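You operate a simulated robot arm through the tools that you are given. There is no shell and no other tool.

You are at the controls of a simulated robot arm. One attempt, no reset.

Task
Set the low-stack warning at the two bundles on the bed and prove it.
Fine: follower tight, slide the sensor till STACK just shows LOW (a finger's width at most past it); draw the follower fully back for OK, then run it tight again.

It is judged by the outcome, as a careful person would: the job done as asked, and still so three seconds after it is handed in. It fails if anything else is knocked over, pushed out of place, dropped, spilled or broken.

Robot
A 7-joint arm with a three-finger gripper, fixed in place. Base frame: the origin is on the floor under the middle of its stand, x ahead of it, y to its left, z up. Readings come in m, rad, newtons and seconds.
With the tool pointing down near the work surface it reaches from about 0.1 to 0.86 m from the base axis. Its first joint turns from -2.897 to 2.897 rad. Payload 2.94 kg.
The tool frame sits at the grasp point between the pads (the TCP): z along the fingers, y along the line on which they close. The tips reach 0.03 m beyond it. The gripper opens to 0.132 m; its body begins 0.107 m behind the TCP.
Orientation is that of the tool frame in the base frame, as a unit quaternion [x, y, z, w]. With the fingers straight down and closing along the base's y, the tool's x points along the base's -x, its y along +y and its z along -z.

Tools
- The arm moves only by the tool jog_arm. Its arguments are lists of equal length, an entry for each row: "dr": the turn, a rotation vector about the tool's x, y, z in rad, a list of three; "travel": the shift along the tool's x, y, z in m, a list of three; "claw": the opening, from 0 (shut) to 1 (fully open). In form: {"dr": [[wx, wy, wz], ...], "travel": [[x, y, z], ...], "claw": [claw, ...]}. A call has 1 to 20 rows; each row shifts and turns the commanded pose from where the row before left it, along the tool's axes as they then stand. Each row takes 0.2 s and may step no farther than 0.05 m and 0.15 rad from the row before; otherwise, or with a gripper value out of range, the whole call is refused. Where a pose cannot be reached the arm comes as near as it can. A force on the tool above 40 N (or 10 N above the force at the start of the call, whichever is more), or a blocked arm, ends the call early, and 0.2 s more pass. The fingers move at their own pace (about 0.0374 m/s each) and stop on an object; they squeeze with about 24 N. The grip force told is the motor's: it shows also when the fingers shut on nothing. Time passes only in rows, and 0.2 s behind the last, so rows that do not move let the fingers close. The reply holds the time, the measured pose of the TCP, the force on the tool along the base axes, the opening and the grip force, in the units named above and with some noise, with the torque about the TCP (base axes, N m) and any sound that the robot's microphone picked up, and new pictures: "pictures" is both (left out), scene, wrist or none.
- Cameras (640 x 400 px; columns grow to the right, rows downward): "scene" is fixed at [0.0484, -0.4979, 1.6151]; the picture's right is [0.88, -0.47, 0.00], its down [-0.36, -0.68, -0.63] and it looks along [0.30, 0.56, -0.77] (base axes); focal length 252 px, centre (320, 200). "wrist" rides on the gripper at [0.072, 0.003, -0.144] in the tool frame; the picture's right is [-0.04, 1.00, 0.00], its down [-0.88, -0.04, -0.48] and it looks along [-0.47, -0.02, 0.88] (tool axes); focal length 256 px, centre (320, 200). There is no depth. A picture from a camera that has moved, and an enlarged one, comes with that camera's place and axes in the base frame and with its lens.
- move_column(by): moves the trunk up (or, below 0, down) by that many m; the arm rides with it, the base frame stays. It gives what a move gives, with no picture.
- zoom(camera, box): a new picture of the part [left, top, right, bottom] of that camera's present view, enlarged. No time passes.
- hand_in(): hands the job in; it is judged then, once.

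Nothing tells you positions but the pictures and the camera data. Unless the task says otherwise, let go and move clear before handing in.

The tools are called after ">>>" as a command line: name --argument value ..., lists and objects as JSON in quotes. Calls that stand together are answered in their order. jog_arm: Moves the arm, as the interface text tells. Its arguments: {"type":"object","properties":{"dr":{"type":"array","items":{"type":"array","items":{"type":"number"}}},"travel":{"type":"array","items":{"type":"array","items":{"type":"number"}}},"claw":{"type":"array","items":{"type":"number"}},"pictures":{"type":"string","enum":["both","scene","wrist","none"]}},"required":["dr","travel","claw"]} The other tools are called the same way: move_column (by) moves the trunk up or down; zoom (camera, box) takes an enlarged picture of a part of a camera's view; hand_in () hands the job in.

At the start:

```text
t: 0.0
ee_pos: [0.5671, 0.1495, 1.2628]
tcp_rot: [0.0, 1.0, 0.0, 0.0]
wrist_force: [-0.2, -0.3, -0.3]
moment: [0.0, -0.01, 0.05]
opening: 0.1321
finger_force: 0.1
trunk travel left (down, up): [-0.35, 0.19]
```

scene: 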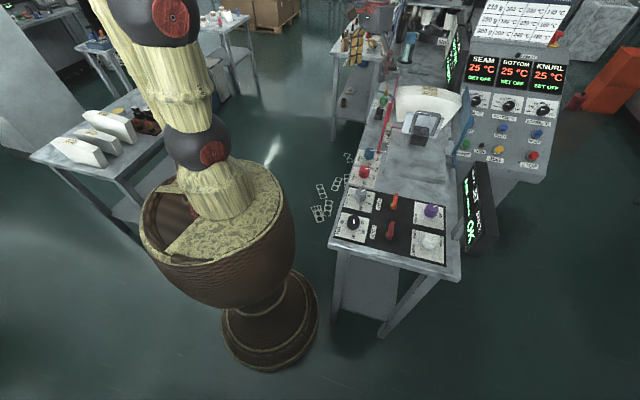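
wrist: 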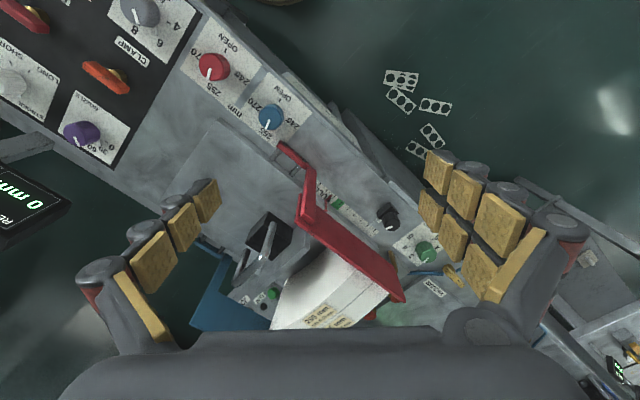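

I see a bag machine table with a bed, knobs, and a white bundle of bags against a guide; I need a closer look before moving. I'll zoom in on several parts of both views.

>>> zoom --camera "scene" --box '[320, 60, 480, 160]'

>>> zoom --camera "scene" --box '[320, 140, 520, 265]'

>>> zoom --camera "wrist" --box '[160, 130, 480, 330]'

>>> zoom --camera "wrist" --box '[0, 0, 320, 200]'

>>> zoom --camera "scene" --box '[320, 0, 480, 100]'

```text
4.00 times, centred on (400, 110) of scene
camera zoom: at [0.0484, -0.4979, 1.6151], right [0.88, -0.47, 0.0], down [-0.36, -0.68, -0.63], along [0.3, 0.56, -0.77], focal length 1007 px, centre (0, 560)
```

zoom: 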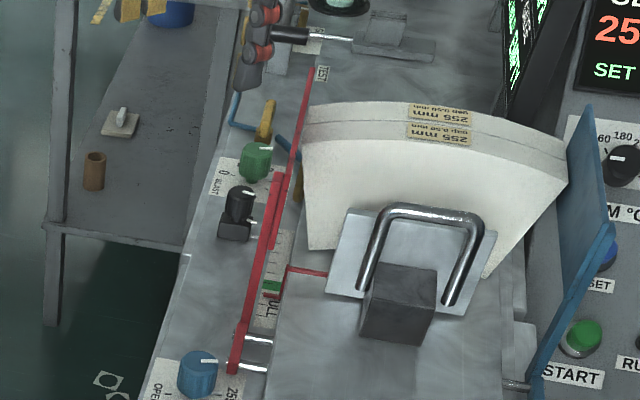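

```text
3.20 times, centred on (420, 202) of scene
camera zoom: at [0.0484, -0.4979, 1.6151], right [0.88, -0.47, 0.0], down [-0.36, -0.68, -0.63], along [0.3, 0.56, -0.77], focal length 805 px, centre (0, 192)
```

zoom: 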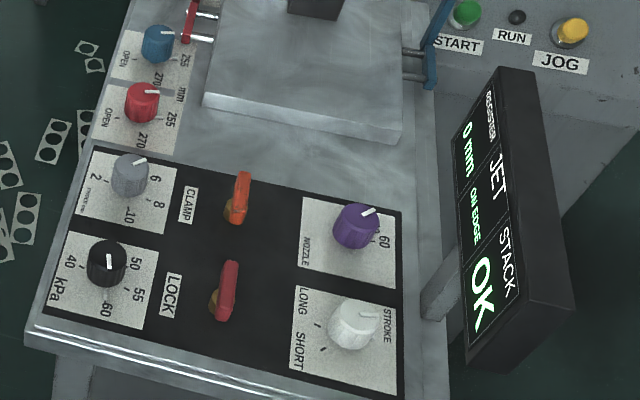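

```text
2.00 times, centred on (320, 230) of wrist
camera zoom: at [0.4957, 0.1539, 1.4071], right [0.04, 1.0, 0.0], down [0.88, -0.04, 0.48], along [0.47, -0.02, -0.88], focal length 512 px, centre (320, 140)
```

zoom: 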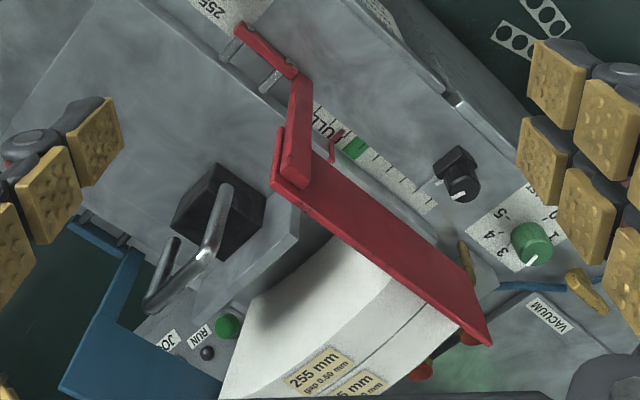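

```text
2.00 times, centred on (160, 100) of wrist
camera zoom: at [0.4957, 0.1539, 1.4071], right [0.04, 1.0, 0.0], down [0.88, -0.04, 0.48], along [0.47, -0.02, -0.88], focal length 512 px, centre (640, 400)
```

zoom: 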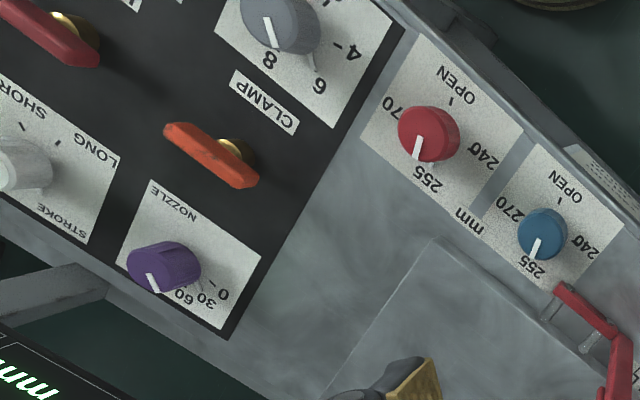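

```text
4.00 times, centred on (400, 50) of scene
camera zoom: at [0.0484, -0.4979, 1.6151], right [0.88, -0.47, 0.0], down [-0.36, -0.68, -0.63], along [0.3, 0.56, -0.77], focal length 1007 px, centre (0, 800)
```

zoom: 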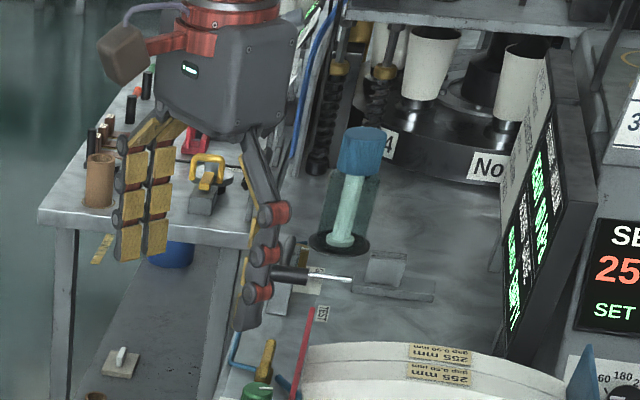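

I see a blank-feed bed with two white bundles, a steel follower with a loop handle, red/blue side guides, and a small black device beside a "FULL" scale that is probably the sensor. I'll look closer at those parts.

>>> zoom --camera "wrist" --box '[290, 150, 450, 250]'

>>> zoom --camera "wrist" --box '[200, 200, 360, 300]'

>>> zoom --camera "scene" --box '[360, 90, 424, 130]'

>>> zoom --camera "scene" --box '[396, 100, 460, 140]'

>>> zoom --camera "scene" --box '[360, 120, 424, 160]'

```text
4.00 times, centred on (370, 200) of wrist
camera zoom: at [0.4957, 0.1539, 1.4071], right [0.04, 1.0, 0.0], down [0.88, -0.04, 0.48], along [0.47, -0.02, -0.88], focal length 1024 px, centre (120, 200)
```

zoom: 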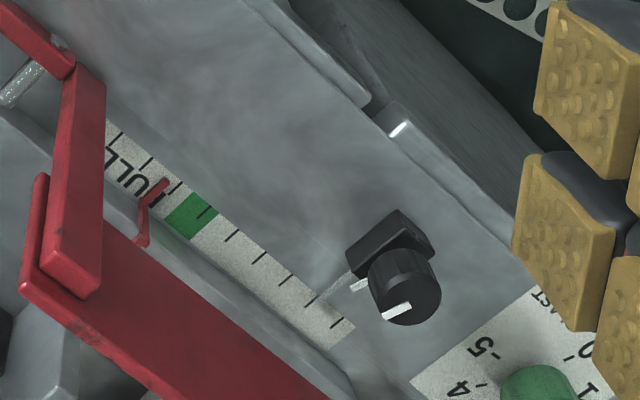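

```text
4.00 times, centred on (280, 250) of wrist
camera zoom: at [0.4957, 0.1539, 1.4071], right [0.04, 1.0, 0.0], down [0.88, -0.04, 0.48], along [0.47, -0.02, -0.88], focal length 1024 px, centre (480, 0)
```

zoom: 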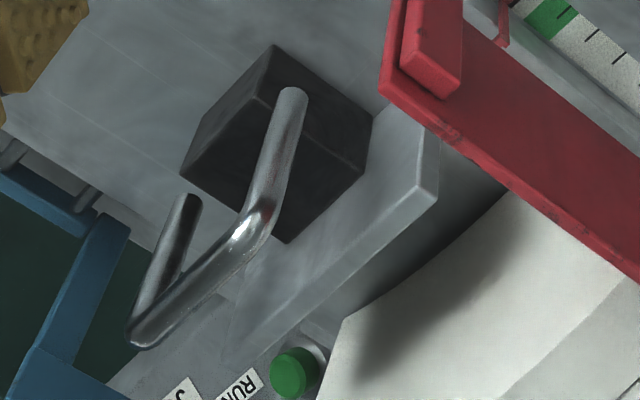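

```text
10.00 times, centred on (392, 110) of scene
camera zoom: at [0.0484, -0.4979, 1.6151], right [0.88, -0.47, 0.0], down [-0.36, -0.68, -0.63], along [0.3, 0.56, -0.77], focal length 2517 px, centre (-400, 1100)
```

zoom: 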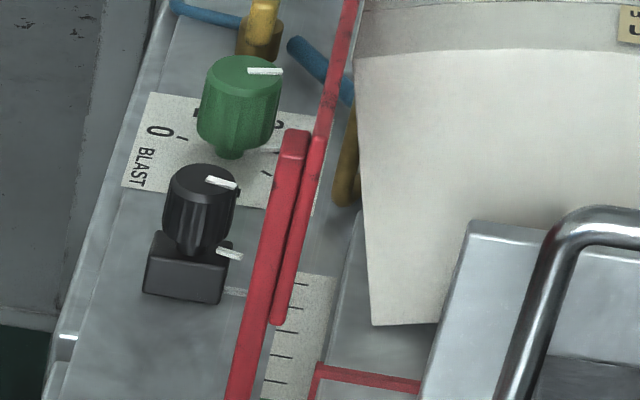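

```text
10.00 times, centred on (428, 120) of scene
camera zoom: at [0.0484, -0.4979, 1.6151], right [0.88, -0.47, 0.0], down [-0.36, -0.68, -0.63], along [0.3, 0.56, -0.77], focal length 2517 px, centre (-760, 1000)
```

zoom: 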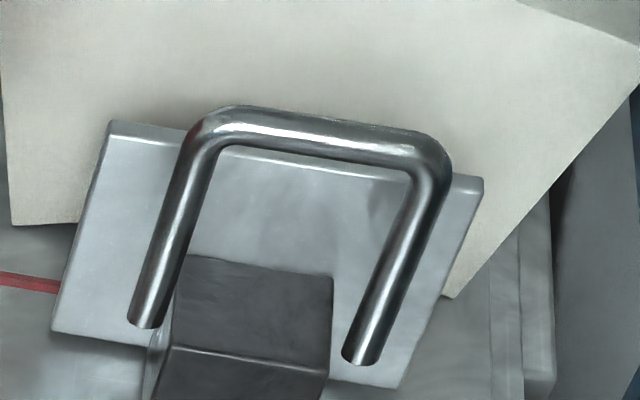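

```text
10.00 times, centred on (392, 140) of scene
camera zoom: at [0.0484, -0.4979, 1.6151], right [0.88, -0.47, 0.0], down [-0.36, -0.68, -0.63], along [0.3, 0.56, -0.77], focal length 2517 px, centre (-400, 800)
```

zoom: 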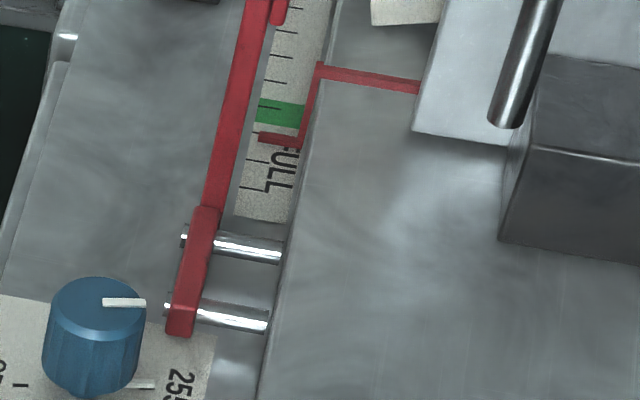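

The follower's red pointer sits near the FULL end of the scale, and the sensor (black block with index line) is at the far end. STACK shows OK. I'll turn the gripper so that it closes along the bed's axis (about 45° between +x and +y) and look again.

>>> jog_arm --dr '[[0, 0, 0.13], [0, 0, 0.13], [0, 0, 0.13], [0, 0, 0.13], [0, 0, 0.13], [0, 0, 0.13]]' --travel '[[0, 0, 0], [0, 0, 0], [0, 0, 0], [0, 0, 0], [0, 0, 0], [0, 0, 0]]' --claw '[1, 1, 1, 1, 1, 1]'

```text
t: 1.4
ee_pos: [0.5685, 0.1498, 1.2633]
tcp_rot: [0.381, 0.925, 0.0, 0.0]
wrist_force: [0.2, 0.1, -1.1]
moment: [0.02, 0.01, -0.01]
opening: 0.1321
finger_force: 0.0
trunk travel left (down, up): [-0.35, 0.19]
camera wrist: at [0.5196, 0.2038, 1.4069], right [0.73, 0.68, 0.0], down [0.6, -0.65, 0.48], along [0.32, -0.35, -0.88], focal length 256 px, centre (320, 200)
```

scene: 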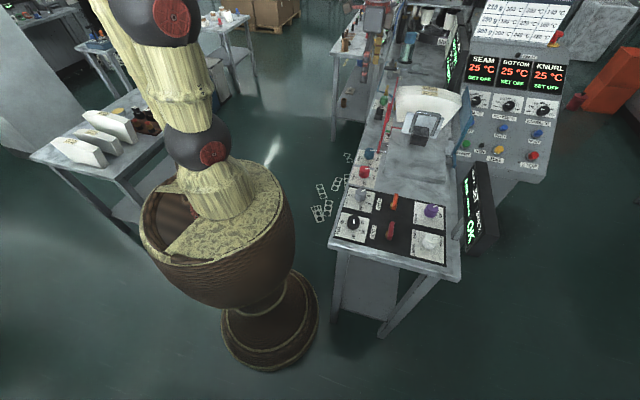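
wrist: 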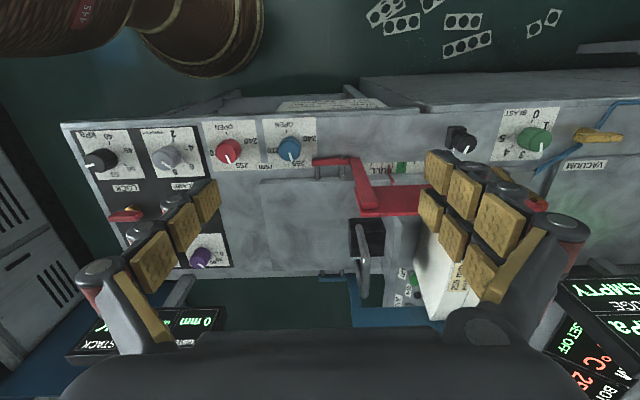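

The bed now lies nearly level in the wrist view. I'll zoom to measure the bed's direction, the handle, pointer and sensor.

>>> zoom --camera "wrist" --box '[300, 100, 460, 200]'

>>> zoom --camera "wrist" --box '[430, 70, 640, 201]'

>>> zoom --camera "wrist" --box '[300, 190, 492, 310]'

>>> zoom --camera "wrist" --box '[50, 90, 370, 290]'

```text
4.00 times, centred on (380, 150) of wrist
camera zoom: at [0.5196, 0.2038, 1.4069], right [0.73, 0.68, 0.0], down [0.6, -0.65, 0.48], along [0.32, -0.35, -0.88], focal length 1024 px, centre (80, 400)
```

zoom: 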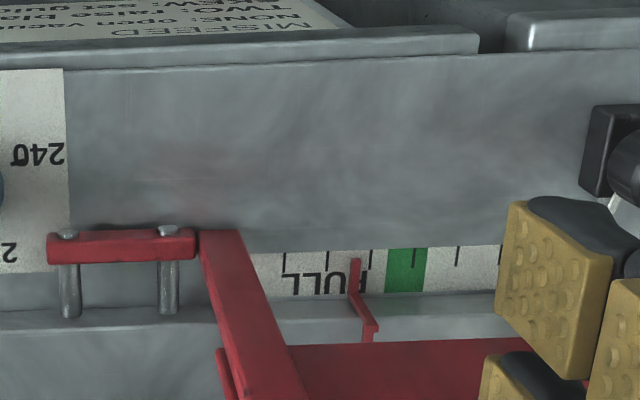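

```text
3.05 times, centred on (535, 136) of wrist
camera zoom: at [0.5196, 0.2038, 1.4069], right [0.73, 0.68, 0.0], down [0.6, -0.65, 0.48], along [0.32, -0.35, -0.88], focal length 780 px, centre (-335, 397)
```

zoom: 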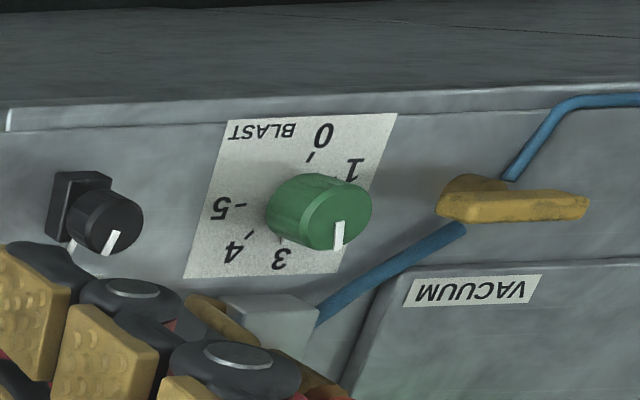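

```text
3.33 times, centred on (396, 250) of wrist
camera zoom: at [0.5196, 0.2038, 1.4069], right [0.73, 0.68, 0.0], down [0.6, -0.65, 0.48], along [0.32, -0.35, -0.88], focal length 853 px, centre (67, 33)
```

zoom: 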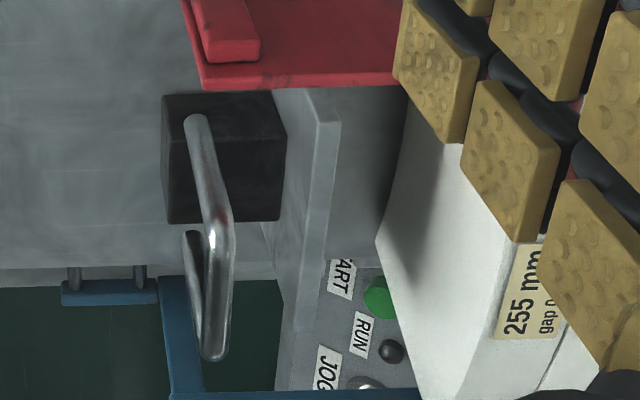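

```text
2.00 times, centred on (210, 190) of wrist
camera zoom: at [0.5196, 0.2038, 1.4069], right [0.73, 0.68, 0.0], down [0.6, -0.65, 0.48], along [0.32, -0.35, -0.88], focal length 512 px, centre (540, 220)
```

zoom: 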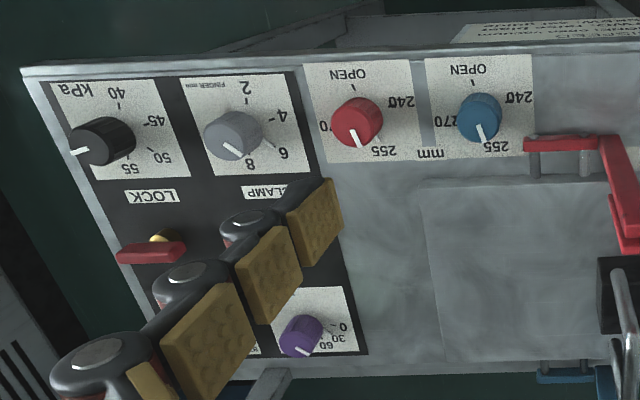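

Tool y now points along the bed (≈45°). I put the handle bar's middle near [0.78, 0.03, 1.105], plate–stack gap ≈ 5 cm, sensor near [0.756, 0.275]. Next I hover above the handle and half-close the fingers.

>>> jog_arm --dr '[[0, 0, 0], [0, 0, 0], [0, 0, 0], [0, 0, 0], [0, 0, 0], [0, 0, 0], [0, 0, 0]]' --travel '[[-0.0388, 0.0107, 0], [-0.0388, 0.0107, 0], [-0.0388, 0.0107, 0], [-0.0388, 0.0107, 0], [-0.0388, 0.0107, 0.01], [-0.0388, 0.0107, 0.01], [0, 0, 0.01]]' --claw '[0.6, 0.6, 0.6, 0.6, 0.6, 0.6, 0.6]'

```text
t: 3.0
ee_pos: [0.7788, 0.0345, 1.2352]
tcp_rot: [0.38, 0.925, 0.0, 0.0]
wrist_force: [-0.6, 0.1, 0.0]
moment: [0.03, 0.03, -0.01]
opening: 0.079
finger_force: 0.1
trunk travel left (down, up): [-0.35, 0.19]
camera wrist: at [0.7297, 0.0869, 1.3782], right [0.73, 0.68, 0.0], down [0.6, -0.65, 0.48], along [0.32, -0.35, -0.88], focal length 256 px, centre (320, 200)
```

scene: 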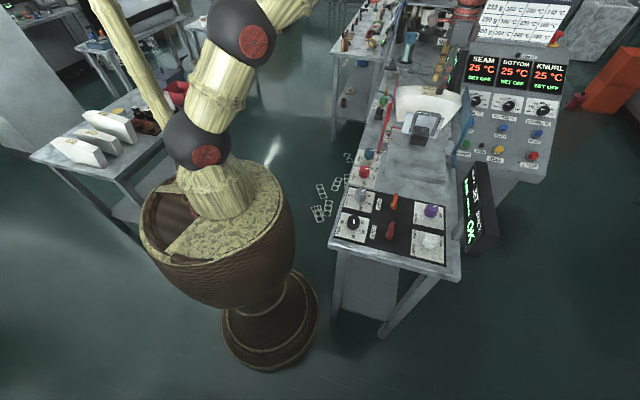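
wrist: 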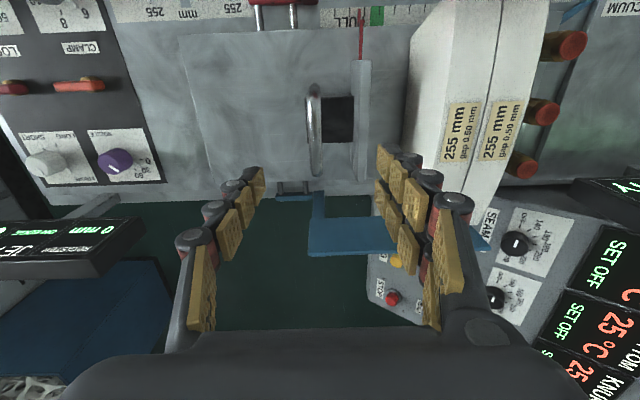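

The handle bar lies right below, within a few mm of the gripper's centre line. I'll descend part way, check, and then go on.

>>> jog_arm --dr '[[0, 0, 0], [0, 0, 0], [0, 0, 0], [0, 0, 0]]' --travel '[[0.003, -0.005, 0.02], [0, 0, 0.02], [0, 0, 0.02], [0, 0, 0.015]]' --claw '[0.45, 0.45, 0.45, 0.45]'

```text
t: 4.0
ee_pos: [0.773, 0.0314, 1.1584]
tcp_rot: [0.38, 0.925, 0.0, 0.0]
wrist_force: [0.5, 0.4, 0.2]
moment: [-0.04, -0.01, 0.01]
opening: 0.0594
finger_force: 0.0
trunk travel left (down, up): [-0.35, 0.19]
camera wrist: at [0.7235, 0.0849, 1.3015], right [0.73, 0.68, 0.0], down [0.6, -0.65, 0.48], along [0.32, -0.35, -0.88], focal length 256 px, centre (320, 200)
```

scene: 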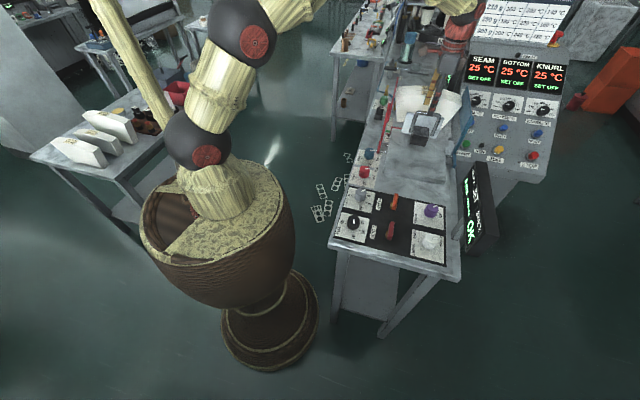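
wrist: 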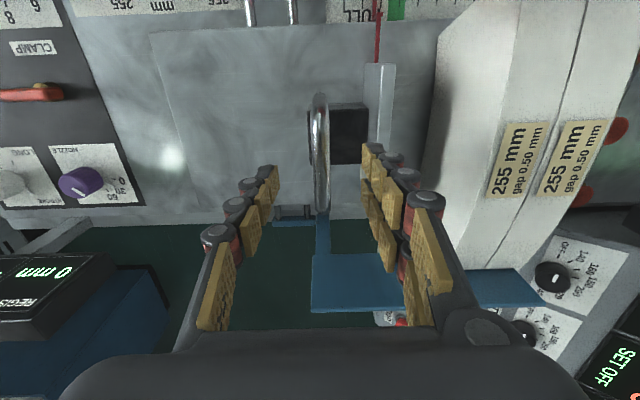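

The bar is centred between the thumb and the two fingers. I'll go down to bar height.

>>> jog_arm --dr '[[0, 0, 0], [0, 0, 0], [0, 0, 0]]' --travel '[[0, 0, 0.018], [0, 0, 0.018], [0, 0, 0.017]]' --claw '[0.45, 0.45, 0.45]'

>>> zoom --camera "scene" --box '[370, 60, 498, 140]'

```text
t: 4.8
ee_pos: [0.7734, 0.0306, 1.1042]
tcp_rot: [0.38, 0.925, 0.0, 0.0]
wrist_force: [-1.3, -0.3, 0.7]
moment: [0.02, -0.02, -0.01]
opening: 0.0595
finger_force: 0.1
trunk travel left (down, up): [-0.35, 0.19]
camera wrist: at [0.7242, 0.0845, 1.2476], right [0.73, 0.68, 0.0], down [0.6, -0.65, 0.48], along [0.32, -0.35, -0.88], focal length 256 px, centre (320, 200)
```

scene: 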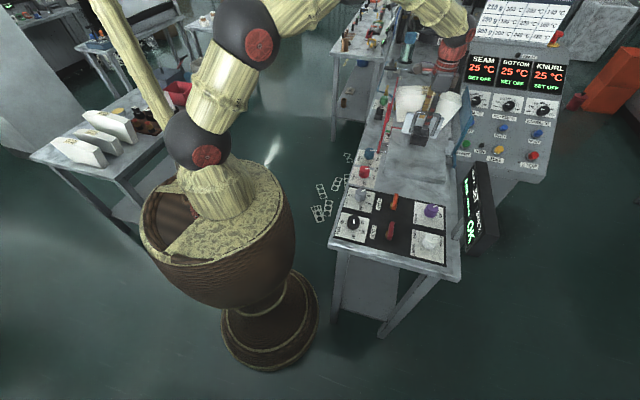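
wrist: 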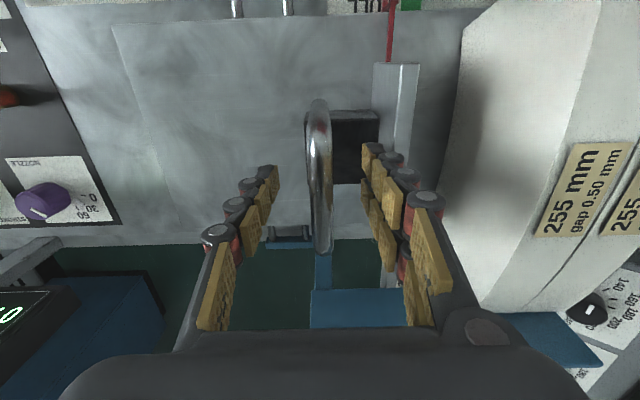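

```text
5.00 times, centred on (434, 100) of scene
camera zoom: at [0.0484, -0.4979, 1.6151], right [0.88, -0.47, 0.0], down [-0.36, -0.68, -0.63], along [0.3, 0.56, -0.77], focal length 1258 px, centre (-250, 700)
```

zoom: 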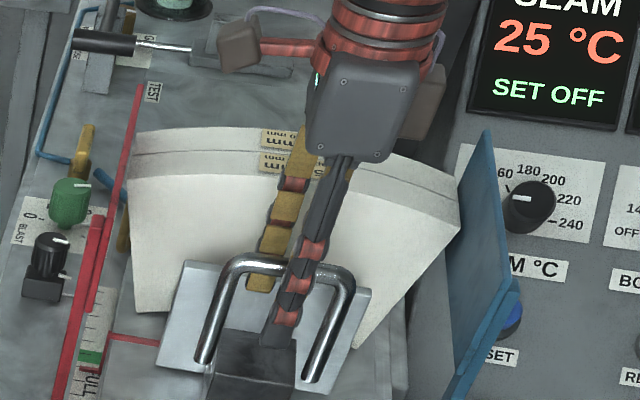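

Fingers straddle the bar with clearance from plate and block. I'll close on it.

>>> jog_arm --dr '[[0, 0, 0], [0, 0, 0], [0, 0, 0], [0, 0, 0], [0, 0, 0], [0, 0, 0]]' --travel '[[0, 0, 0], [0, 0, 0], [0, 0, 0], [0, 0, 0], [0, 0, 0], [0, 0, 0]]' --claw '[0.3, 0.15, 0, 0, 0, 0]'

>>> zoom --camera "scene" --box '[370, 60, 498, 140]'

```text
t: 6.2
ee_pos: [0.774, 0.0322, 1.1029]
tcp_rot: [0.38, 0.925, 0.0, 0.0]
wrist_force: [2.6, 2.1, -1.3]
moment: [-0.2, 0.07, -0.21]
opening: 0.0124
finger_force: 37.2
trunk travel left (down, up): [-0.35, 0.19]
camera wrist: at [0.7244, 0.0849, 1.2476], right [0.73, 0.68, 0.0], down [0.6, -0.65, 0.48], along [0.32, -0.35, -0.88], focal length 256 px, centre (320, 200)
```

scene: 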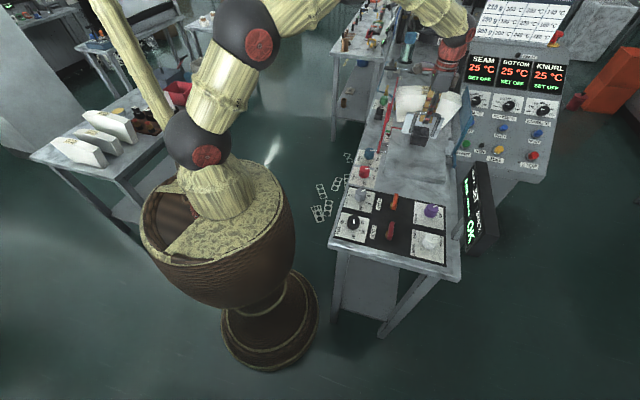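
wrist: 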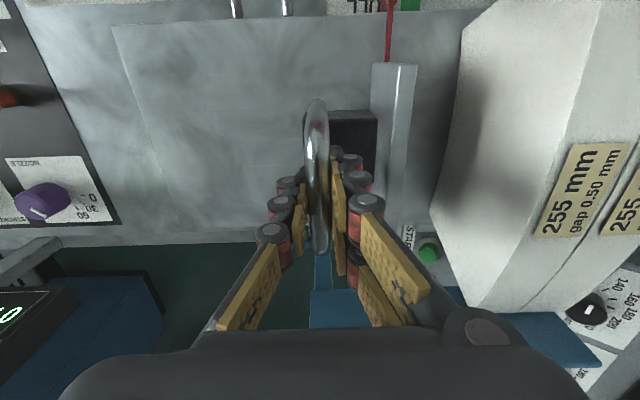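

```text
5.00 times, centred on (434, 100) of scene
camera zoom: at [0.0484, -0.4979, 1.6151], right [0.88, -0.47, 0.0], down [-0.36, -0.68, -0.63], along [0.3, 0.56, -0.77], focal length 1258 px, centre (-250, 700)
```

zoom: 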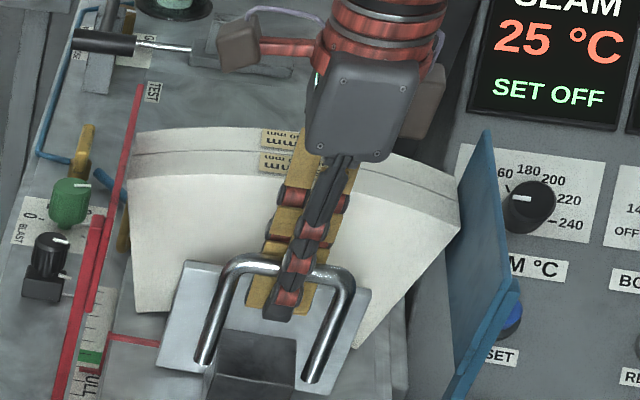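

The bar is gripped (12 mm). I'll run the follower forward about 3 cm gently, watching the force.

>>> jog_arm --dr '[[0, 0, 0], [0, 0, 0], [0, 0, 0], [0, 0, 0], [0, 0, 0]]' --travel '[[0, 0.006, 0], [0, 0.006, 0], [0, 0.006, 0], [0, 0.006, 0], [0, 0.006, 0]]' --claw '[0, 0, 0, 0, 0]'

>>> zoom --camera "scene" --box '[370, 60, 498, 140]'

```text
t: 7.4
ee_pos: [0.7943, 0.0517, 1.1038]
tcp_rot: [0.38, 0.925, 0.0, -0.001]
wrist_force: [-0.7, -3.1, -12.6]
moment: [-0.29, -0.2, -0.34]
opening: 0.012
finger_force: 37.6
trunk travel left (down, up): [-0.35, 0.19]
camera wrist: at [0.7454, 0.1056, 1.2477], right [0.73, 0.68, 0.0], down [0.6, -0.65, 0.47], along [0.32, -0.35, -0.88], focal length 256 px, centre (320, 200)
```

scene: 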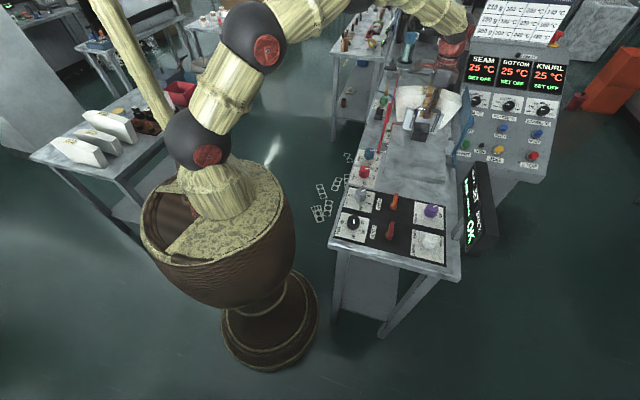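
wrist: 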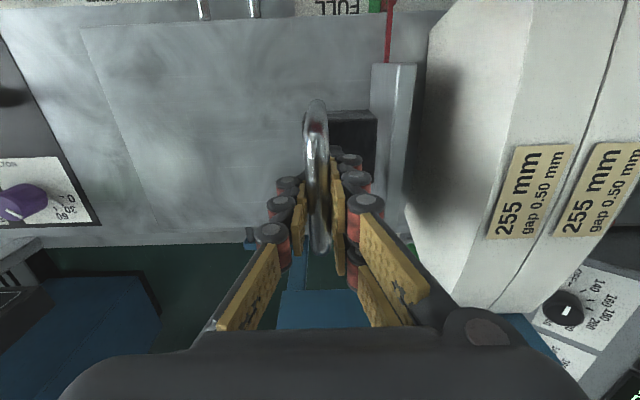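

```text
5.00 times, centred on (434, 100) of scene
camera zoom: at [0.0484, -0.4979, 1.6151], right [0.88, -0.47, 0.0], down [-0.36, -0.68, -0.63], along [0.3, 0.56, -0.77], focal length 1258 px, centre (-250, 700)
```

zoom: 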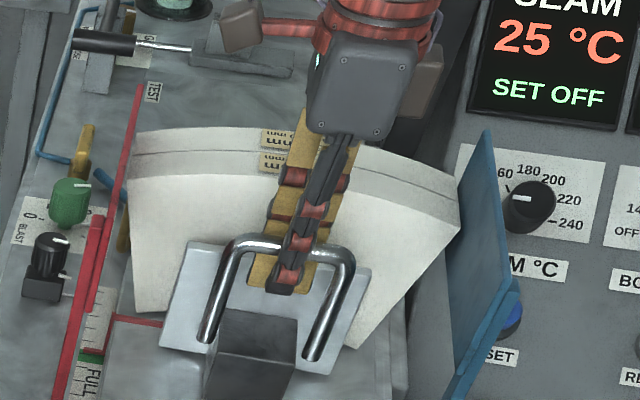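

The follower slides easily, but about 12 N of vertical pull has built up on the tool. I'll ease down a touch to relieve it, then continue.

>>> jog_arm --dr '[[0, 0, 0], [0, 0, 0]]' --travel '[[0, 0, 0.001], [0, 0, 0]]' --claw '[0, 0]' --pictures "none"

```text
t: 8.0
ee_pos: [0.7949, 0.0526, 1.1042]
tcp_rot: [0.38, 0.925, 0.0, -0.001]
wrist_force: [-1.1, -1.7, -7.9]
moment: [0.65, 0.63, -0.4]
opening: 0.0121
finger_force: 37.1
trunk travel left (down, up): [-0.35, 0.19]
```

>>> jog_arm --dr '[[0, 0, 0], [0, 0, 0], [0, 0, 0]]' --travel '[[0, 0.004, 0.001], [0, 0.004, 0.0005], [0, 0, 0]]' --claw '[0, 0, 0]'

>>> zoom --camera "scene" --box '[370, 60, 498, 140]'

```text
t: 8.8
ee_pos: [0.7992, 0.0569, 1.1044]
tcp_rot: [0.38, 0.925, 0.001, 0.0]
wrist_force: [-1.3, -1.2, 0.5]
moment: [0.63, 0.65, -0.34]
opening: 0.0122
finger_force: 37.4
trunk travel left (down, up): [-0.35, 0.19]
camera wrist: at [0.7504, 0.111, 1.2476], right [0.73, 0.68, 0.0], down [0.6, -0.65, 0.48], along [0.32, -0.35, -0.88], focal length 256 px, centre (320, 200)
```

scene: 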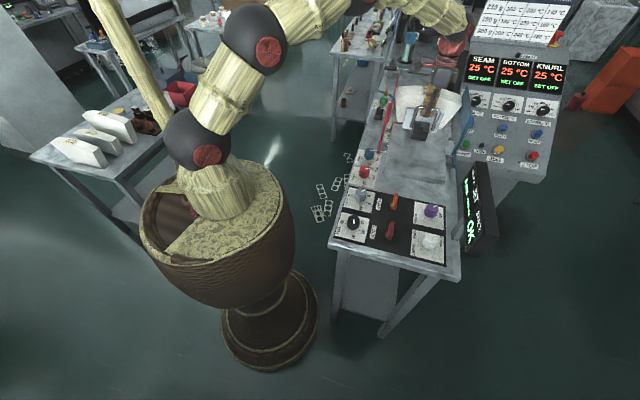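
wrist: 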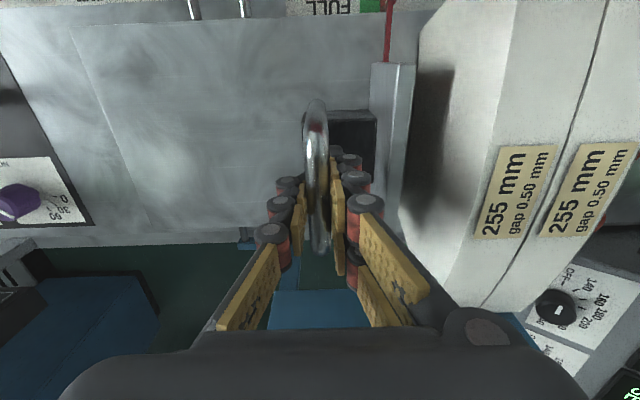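

```text
5.00 times, centred on (434, 100) of scene
camera zoom: at [0.0484, -0.4979, 1.6151], right [0.88, -0.47, 0.0], down [-0.36, -0.68, -0.63], along [0.3, 0.56, -0.77], focal length 1258 px, centre (-250, 700)
```

zoom: 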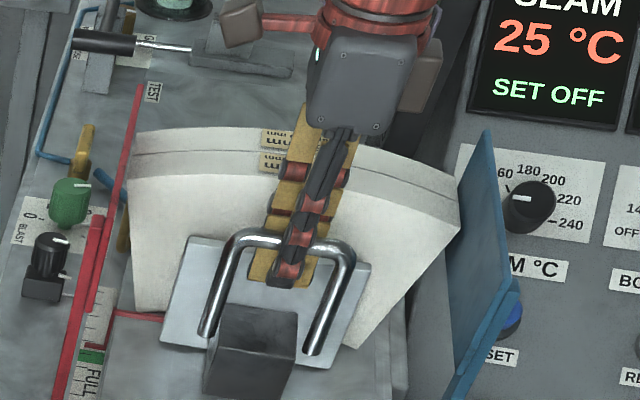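

Only about 1 cm of gap should remain. I'll creep forward in small steps, watching for contact.

>>> jog_arm --dr '[[0, 0, 0], [0, 0, 0], [0, 0, 0]]' --travel '[[0, 0.003, 0], [0, 0.003, 0.0003], [0, 0, 0]]' --claw '[0, 0, 0]'

>>> zoom --camera "wrist" --box '[340, 0, 500, 100]'

```text
t: 9.6
ee_pos: [0.8045, 0.0613, 1.1044]
tcp_rot: [0.38, 0.925, 0.001, 0.001]
wrist_force: [-0.5, -3.3, 6.7]
moment: [0.41, 0.37, -0.38]
opening: 0.0122
finger_force: 37.3
trunk travel left (down, up): [-0.35, 0.19]
camera wrist: at [0.7543, 0.115, 1.2475], right [0.73, 0.68, 0.0], down [0.6, -0.65, 0.48], along [0.32, -0.35, -0.88], focal length 256 px, centre (320, 200)
```

scene: 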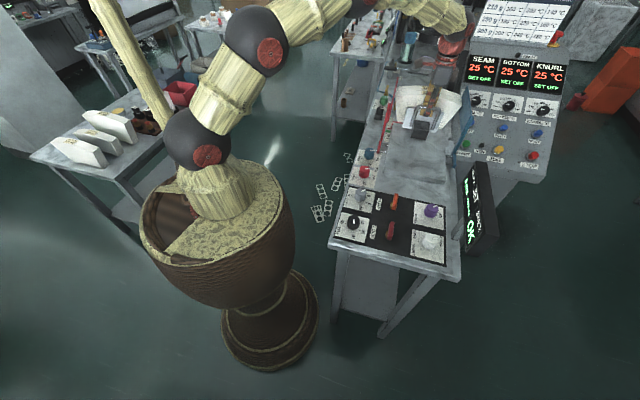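
wrist: 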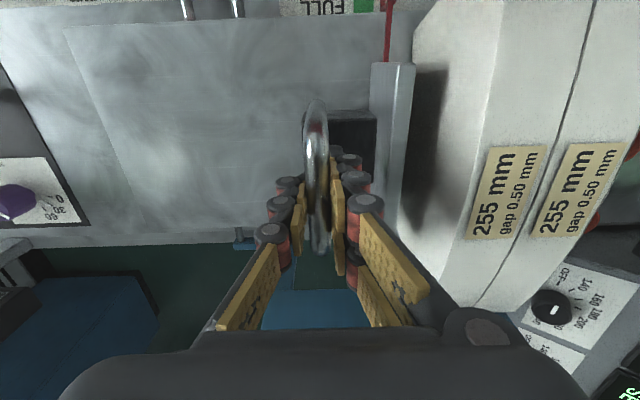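

```text
4.00 times, centred on (420, 50) of wrist
camera zoom: at [0.7543, 0.115, 1.2475], right [0.73, 0.68, 0.0], down [0.6, -0.65, 0.48], along [0.32, -0.35, -0.88], focal length 1024 px, centre (-80, 800)
```

zoom: 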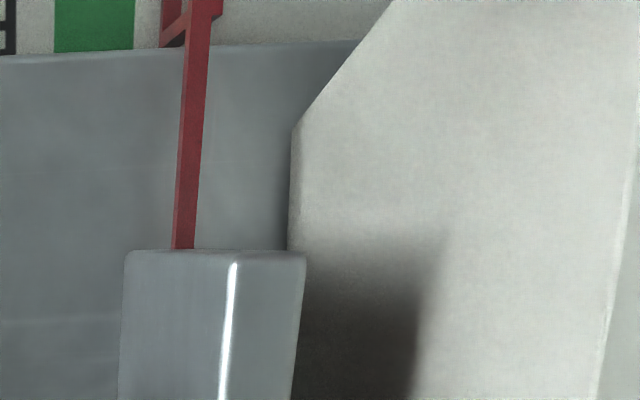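

Still a small gap (the plate's shadow is offset on the blank). Continuing in small steps, easing the vertical load upward.

>>> jog_arm --dr '[[0, 0, 0], [0, 0, 0], [0, 0, 0]]' --travel '[[0, 0.003, -0.0008], [0, 0.002, 0], [0, 0, 0]]' --claw '[0, 0, 0]' --pictures "wrist"

>>> zoom --camera "wrist" --box '[340, 0, 500, 100]'

```text
t: 10.4
ee_pos: [0.8065, 0.0644, 1.1054]
tcp_rot: [0.38, 0.925, 0.0, 0.001]
wrist_force: [0.9, -6.0, 4.9]
moment: [-0.32, -0.32, -0.37]
opening: 0.0122
finger_force: 37.4
trunk travel left (down, up): [-0.35, 0.19]
camera wrist: at [0.7576, 0.1183, 1.2475], right [0.73, 0.68, 0.0], down [0.6, -0.65, 0.48], along [0.32, -0.35, -0.88], focal length 256 px, centre (320, 200)
```

wrist: 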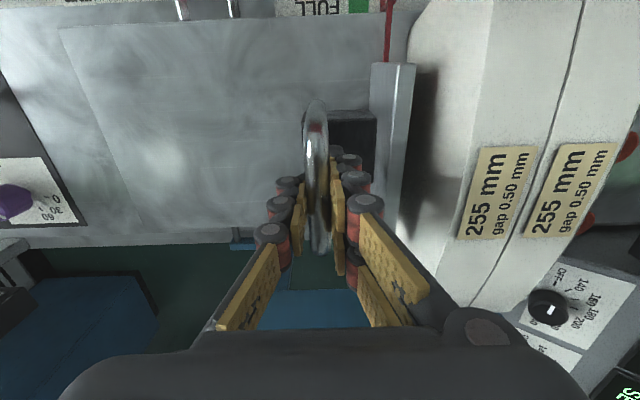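

```text
4.00 times, centred on (420, 50) of wrist
camera zoom: at [0.7576, 0.1183, 1.2475], right [0.73, 0.68, 0.0], down [0.6, -0.65, 0.48], along [0.32, -0.35, -0.88], focal length 1024 px, centre (-80, 800)
```

zoom: 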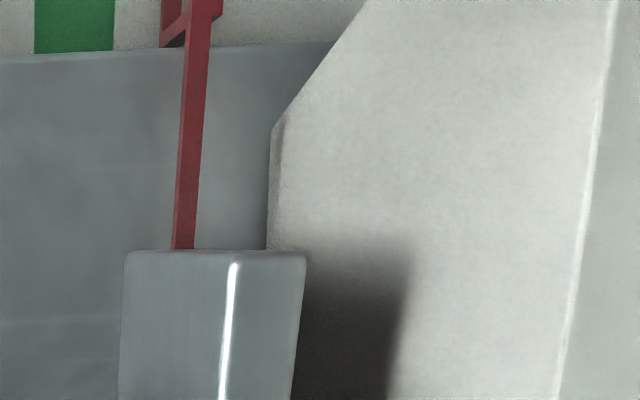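

>>> jog_arm --dr '[[0, 0, 0], [0, 0, 0], [0, 0, 0], [0, 0, 0]]' --travel '[[0, 0.003, -0.0006], [0, 0.003, 0], [0, 0, 0], [0, 0, 0]]' --claw '[0, 0, 0, 0]' --pictures "wrist"

>>> zoom --camera "wrist" --box '[340, 0, 500, 100]'

```text
t: 11.4
ee_pos: [0.8108, 0.0707, 1.1039]
tcp_rot: [0.379, 0.925, 0.0, 0.0]
wrist_force: [2.6, -6.7, 2.6]
moment: [-0.07, -0.15, -0.36]
opening: 0.0118
finger_force: 37.2
trunk travel left (down, up): [-0.35, 0.19]
camera wrist: at [0.7624, 0.1228, 1.2476], right [0.73, 0.68, 0.0], down [0.6, -0.65, 0.48], along [0.32, -0.35, -0.88], focal length 256 px, centre (320, 200)
```

wrist: 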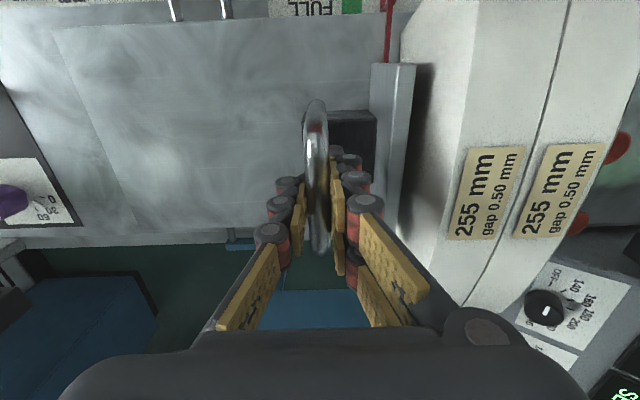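

```text
4.00 times, centred on (420, 50) of wrist
camera zoom: at [0.7624, 0.1228, 1.2476], right [0.73, 0.68, 0.0], down [0.6, -0.65, 0.48], along [0.32, -0.35, -0.88], focal length 1024 px, centre (-80, 800)
```

zoom: 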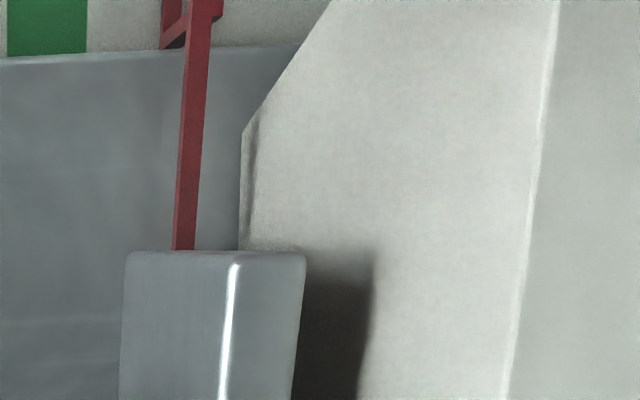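

The side force shows I'm drifting a little to the left of the rail; I'll correct about 1 mm right and go on 6 mm.

>>> jog_arm --dr '[[0, 0, 0], [0, 0, 0], [0, 0, 0], [0, 0, 0]]' --travel '[[-0.001, 0.002, 0], [-0.0003, 0.003, -0.0003], [0, 0.002, 0], [0, 0, 0]]' --claw '[0, 0, 0, 0]' --pictures "wrist"

>>> zoom --camera "wrist" --box '[340, 0, 500, 100]'

```text
t: 12.4
ee_pos: [0.8166, 0.0746, 1.1033]
tcp_rot: [0.38, 0.925, 0.0, -0.001]
wrist_force: [-2.9, -2.3, -1.7]
moment: [0.09, 0.04, -0.38]
opening: 0.0119
finger_force: 37.5
trunk travel left (down, up): [-0.35, 0.19]
camera wrist: at [0.7678, 0.128, 1.2477], right [0.73, 0.68, 0.0], down [0.6, -0.65, 0.47], along [0.32, -0.35, -0.88], focal length 256 px, centre (320, 200)
```

wrist: 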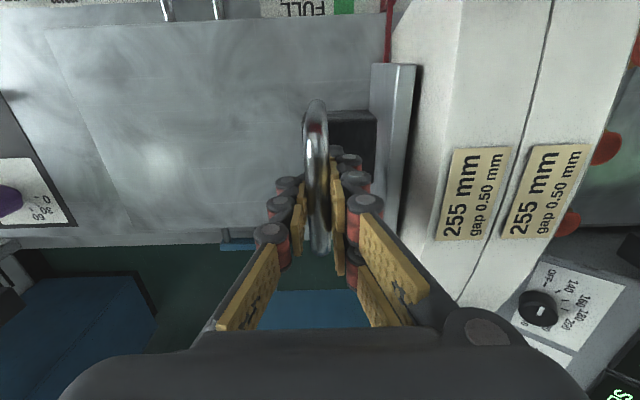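

```text
4.00 times, centred on (420, 50) of wrist
camera zoom: at [0.7678, 0.128, 1.2477], right [0.73, 0.68, 0.0], down [0.6, -0.65, 0.47], along [0.32, -0.35, -0.88], focal length 1024 px, centre (-80, 800)
```

zoom: 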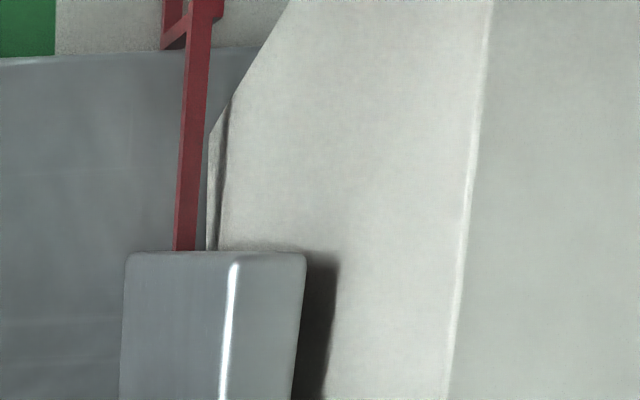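

About 5 mm of gap left. I'll creep: 3 mm, then settle and check.

>>> jog_arm --dr '[[0, 0, 0], [0, 0, 0], [0, 0, 0], [0, 0, 0]]' --travel '[[0, 0.002, 0], [0, 0.002, 0], [0, 0, 0], [0, 0, 0]]' --claw '[0, 0, 0, 0]' --pictures "wrist"

>>> zoom --camera "wrist" --box '[340, 0, 500, 100]'

```text
t: 13.4
ee_pos: [0.8199, 0.0782, 1.1048]
tcp_rot: [0.38, 0.925, -0.001, -0.001]
wrist_force: [-7.2, 2.4, -5.3]
moment: [0.43, 0.41, -0.36]
opening: 0.0122
finger_force: 37.1
trunk travel left (down, up): [-0.35, 0.19]
camera wrist: at [0.7709, 0.1312, 1.2477], right [0.73, 0.68, 0.0], down [0.6, -0.65, 0.47], along [0.32, -0.35, -0.88], focal length 256 px, centre (320, 200)
```

wrist: 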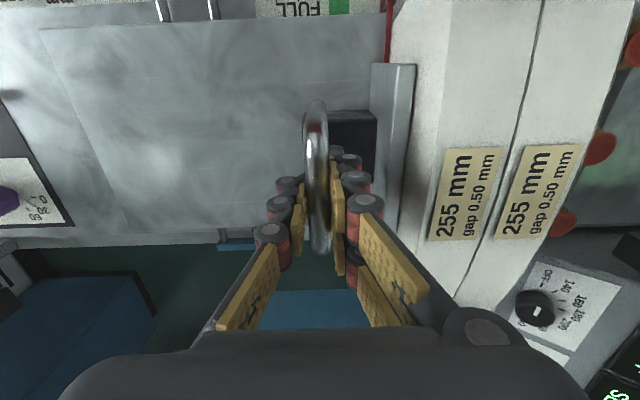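

```text
4.00 times, centred on (420, 50) of wrist
camera zoom: at [0.7709, 0.1312, 1.2477], right [0.73, 0.68, 0.0], down [0.6, -0.65, 0.47], along [0.32, -0.35, -0.88], focal length 1024 px, centre (-80, 800)
```

zoom: 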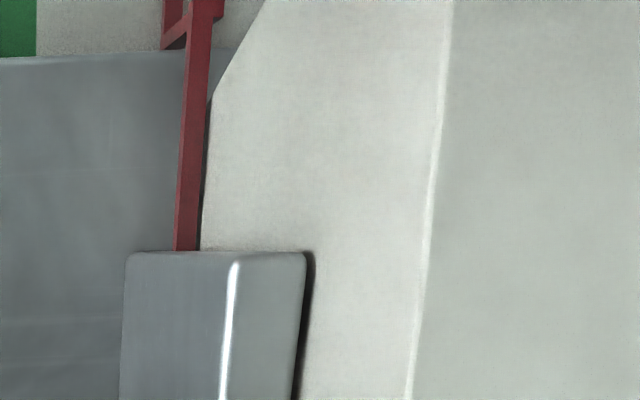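

Roughly 1–2 mm left. I'll undo some of the sideways correction and close the last gap.

>>> jog_arm --dr '[[0, 0, 0], [0, 0, 0], [0, 0, 0], [0, 0, 0]]' --travel '[[0.0009, 0.001, 0.0005], [0, 0.001, 0], [0, 0, 0], [0, 0, 0]]' --claw '[0, 0, 0, 0]' --pictures "wrist"

>>> zoom --camera "wrist" --box '[340, 0, 500, 100]'

```text
t: 14.4
ee_pos: [0.8208, 0.079, 1.1046]
tcp_rot: [0.38, 0.925, 0.0, 0.0]
wrist_force: [-8.0, -0.7, -1.8]
moment: [0.22, 0.22, -0.41]
opening: 0.012
finger_force: 37.1
trunk travel left (down, up): [-0.35, 0.19]
camera wrist: at [0.7717, 0.1322, 1.2476], right [0.73, 0.68, 0.0], down [0.6, -0.65, 0.48], along [0.32, -0.35, -0.88], focal length 256 px, centre (320, 200)
```

wrist: 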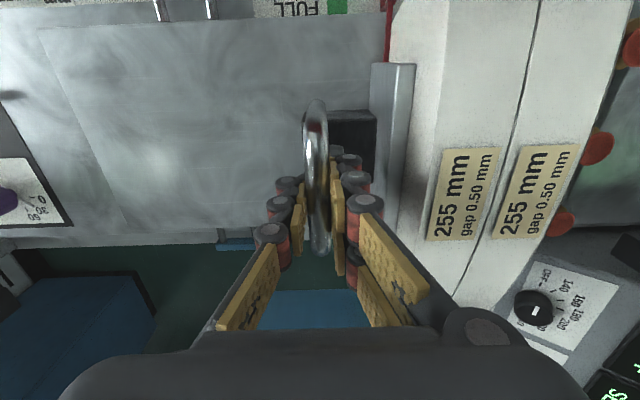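

```text
4.00 times, centred on (420, 50) of wrist
camera zoom: at [0.7717, 0.1322, 1.2476], right [0.73, 0.68, 0.0], down [0.6, -0.65, 0.48], along [0.32, -0.35, -0.88], focal length 1024 px, centre (-80, 800)
```

zoom: 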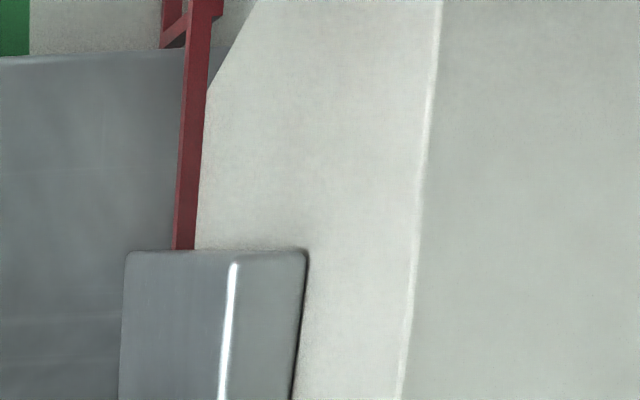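

Almost touching: the force along the bed has risen to about 6 N. One more small push to be sure it's tight.

>>> jog_arm --dr '[[0, 0, 0], [0, 0, 0], [0, 0, 0], [0, 0, 0]]' --travel '[[0.0007, 0.001, 0], [0, 0.001, 0], [0, 0, 0], [0, 0, 0]]' --claw '[0, 0, 0, 0]' --pictures "wrist"

>>> zoom --camera "wrist" --box '[340, 0, 500, 100]'

```text
t: 15.4
ee_pos: [0.8221, 0.0799, 1.1041]
tcp_rot: [0.38, 0.925, 0.0, -0.001]
wrist_force: [-7.6, -7.3, -2.3]
moment: [-0.31, -0.31, -0.34]
opening: 0.0119
finger_force: 36.8
trunk travel left (down, up): [-0.35, 0.19]
camera wrist: at [0.7727, 0.1332, 1.2476], right [0.73, 0.68, 0.0], down [0.6, -0.65, 0.48], along [0.32, -0.35, -0.88], focal length 256 px, centre (320, 200)
```

wrist: 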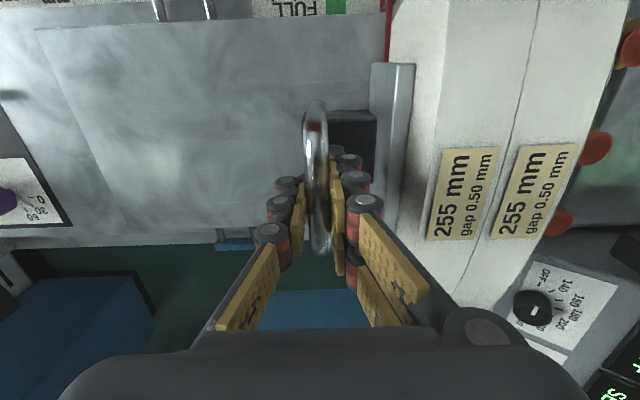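

```text
4.00 times, centred on (420, 50) of wrist
camera zoom: at [0.7727, 0.1332, 1.2476], right [0.73, 0.68, 0.0], down [0.6, -0.65, 0.48], along [0.32, -0.35, -0.88], focal length 1024 px, centre (-80, 800)
```

zoom: 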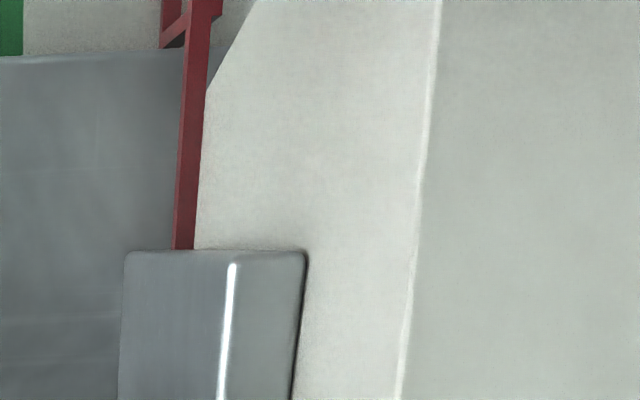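

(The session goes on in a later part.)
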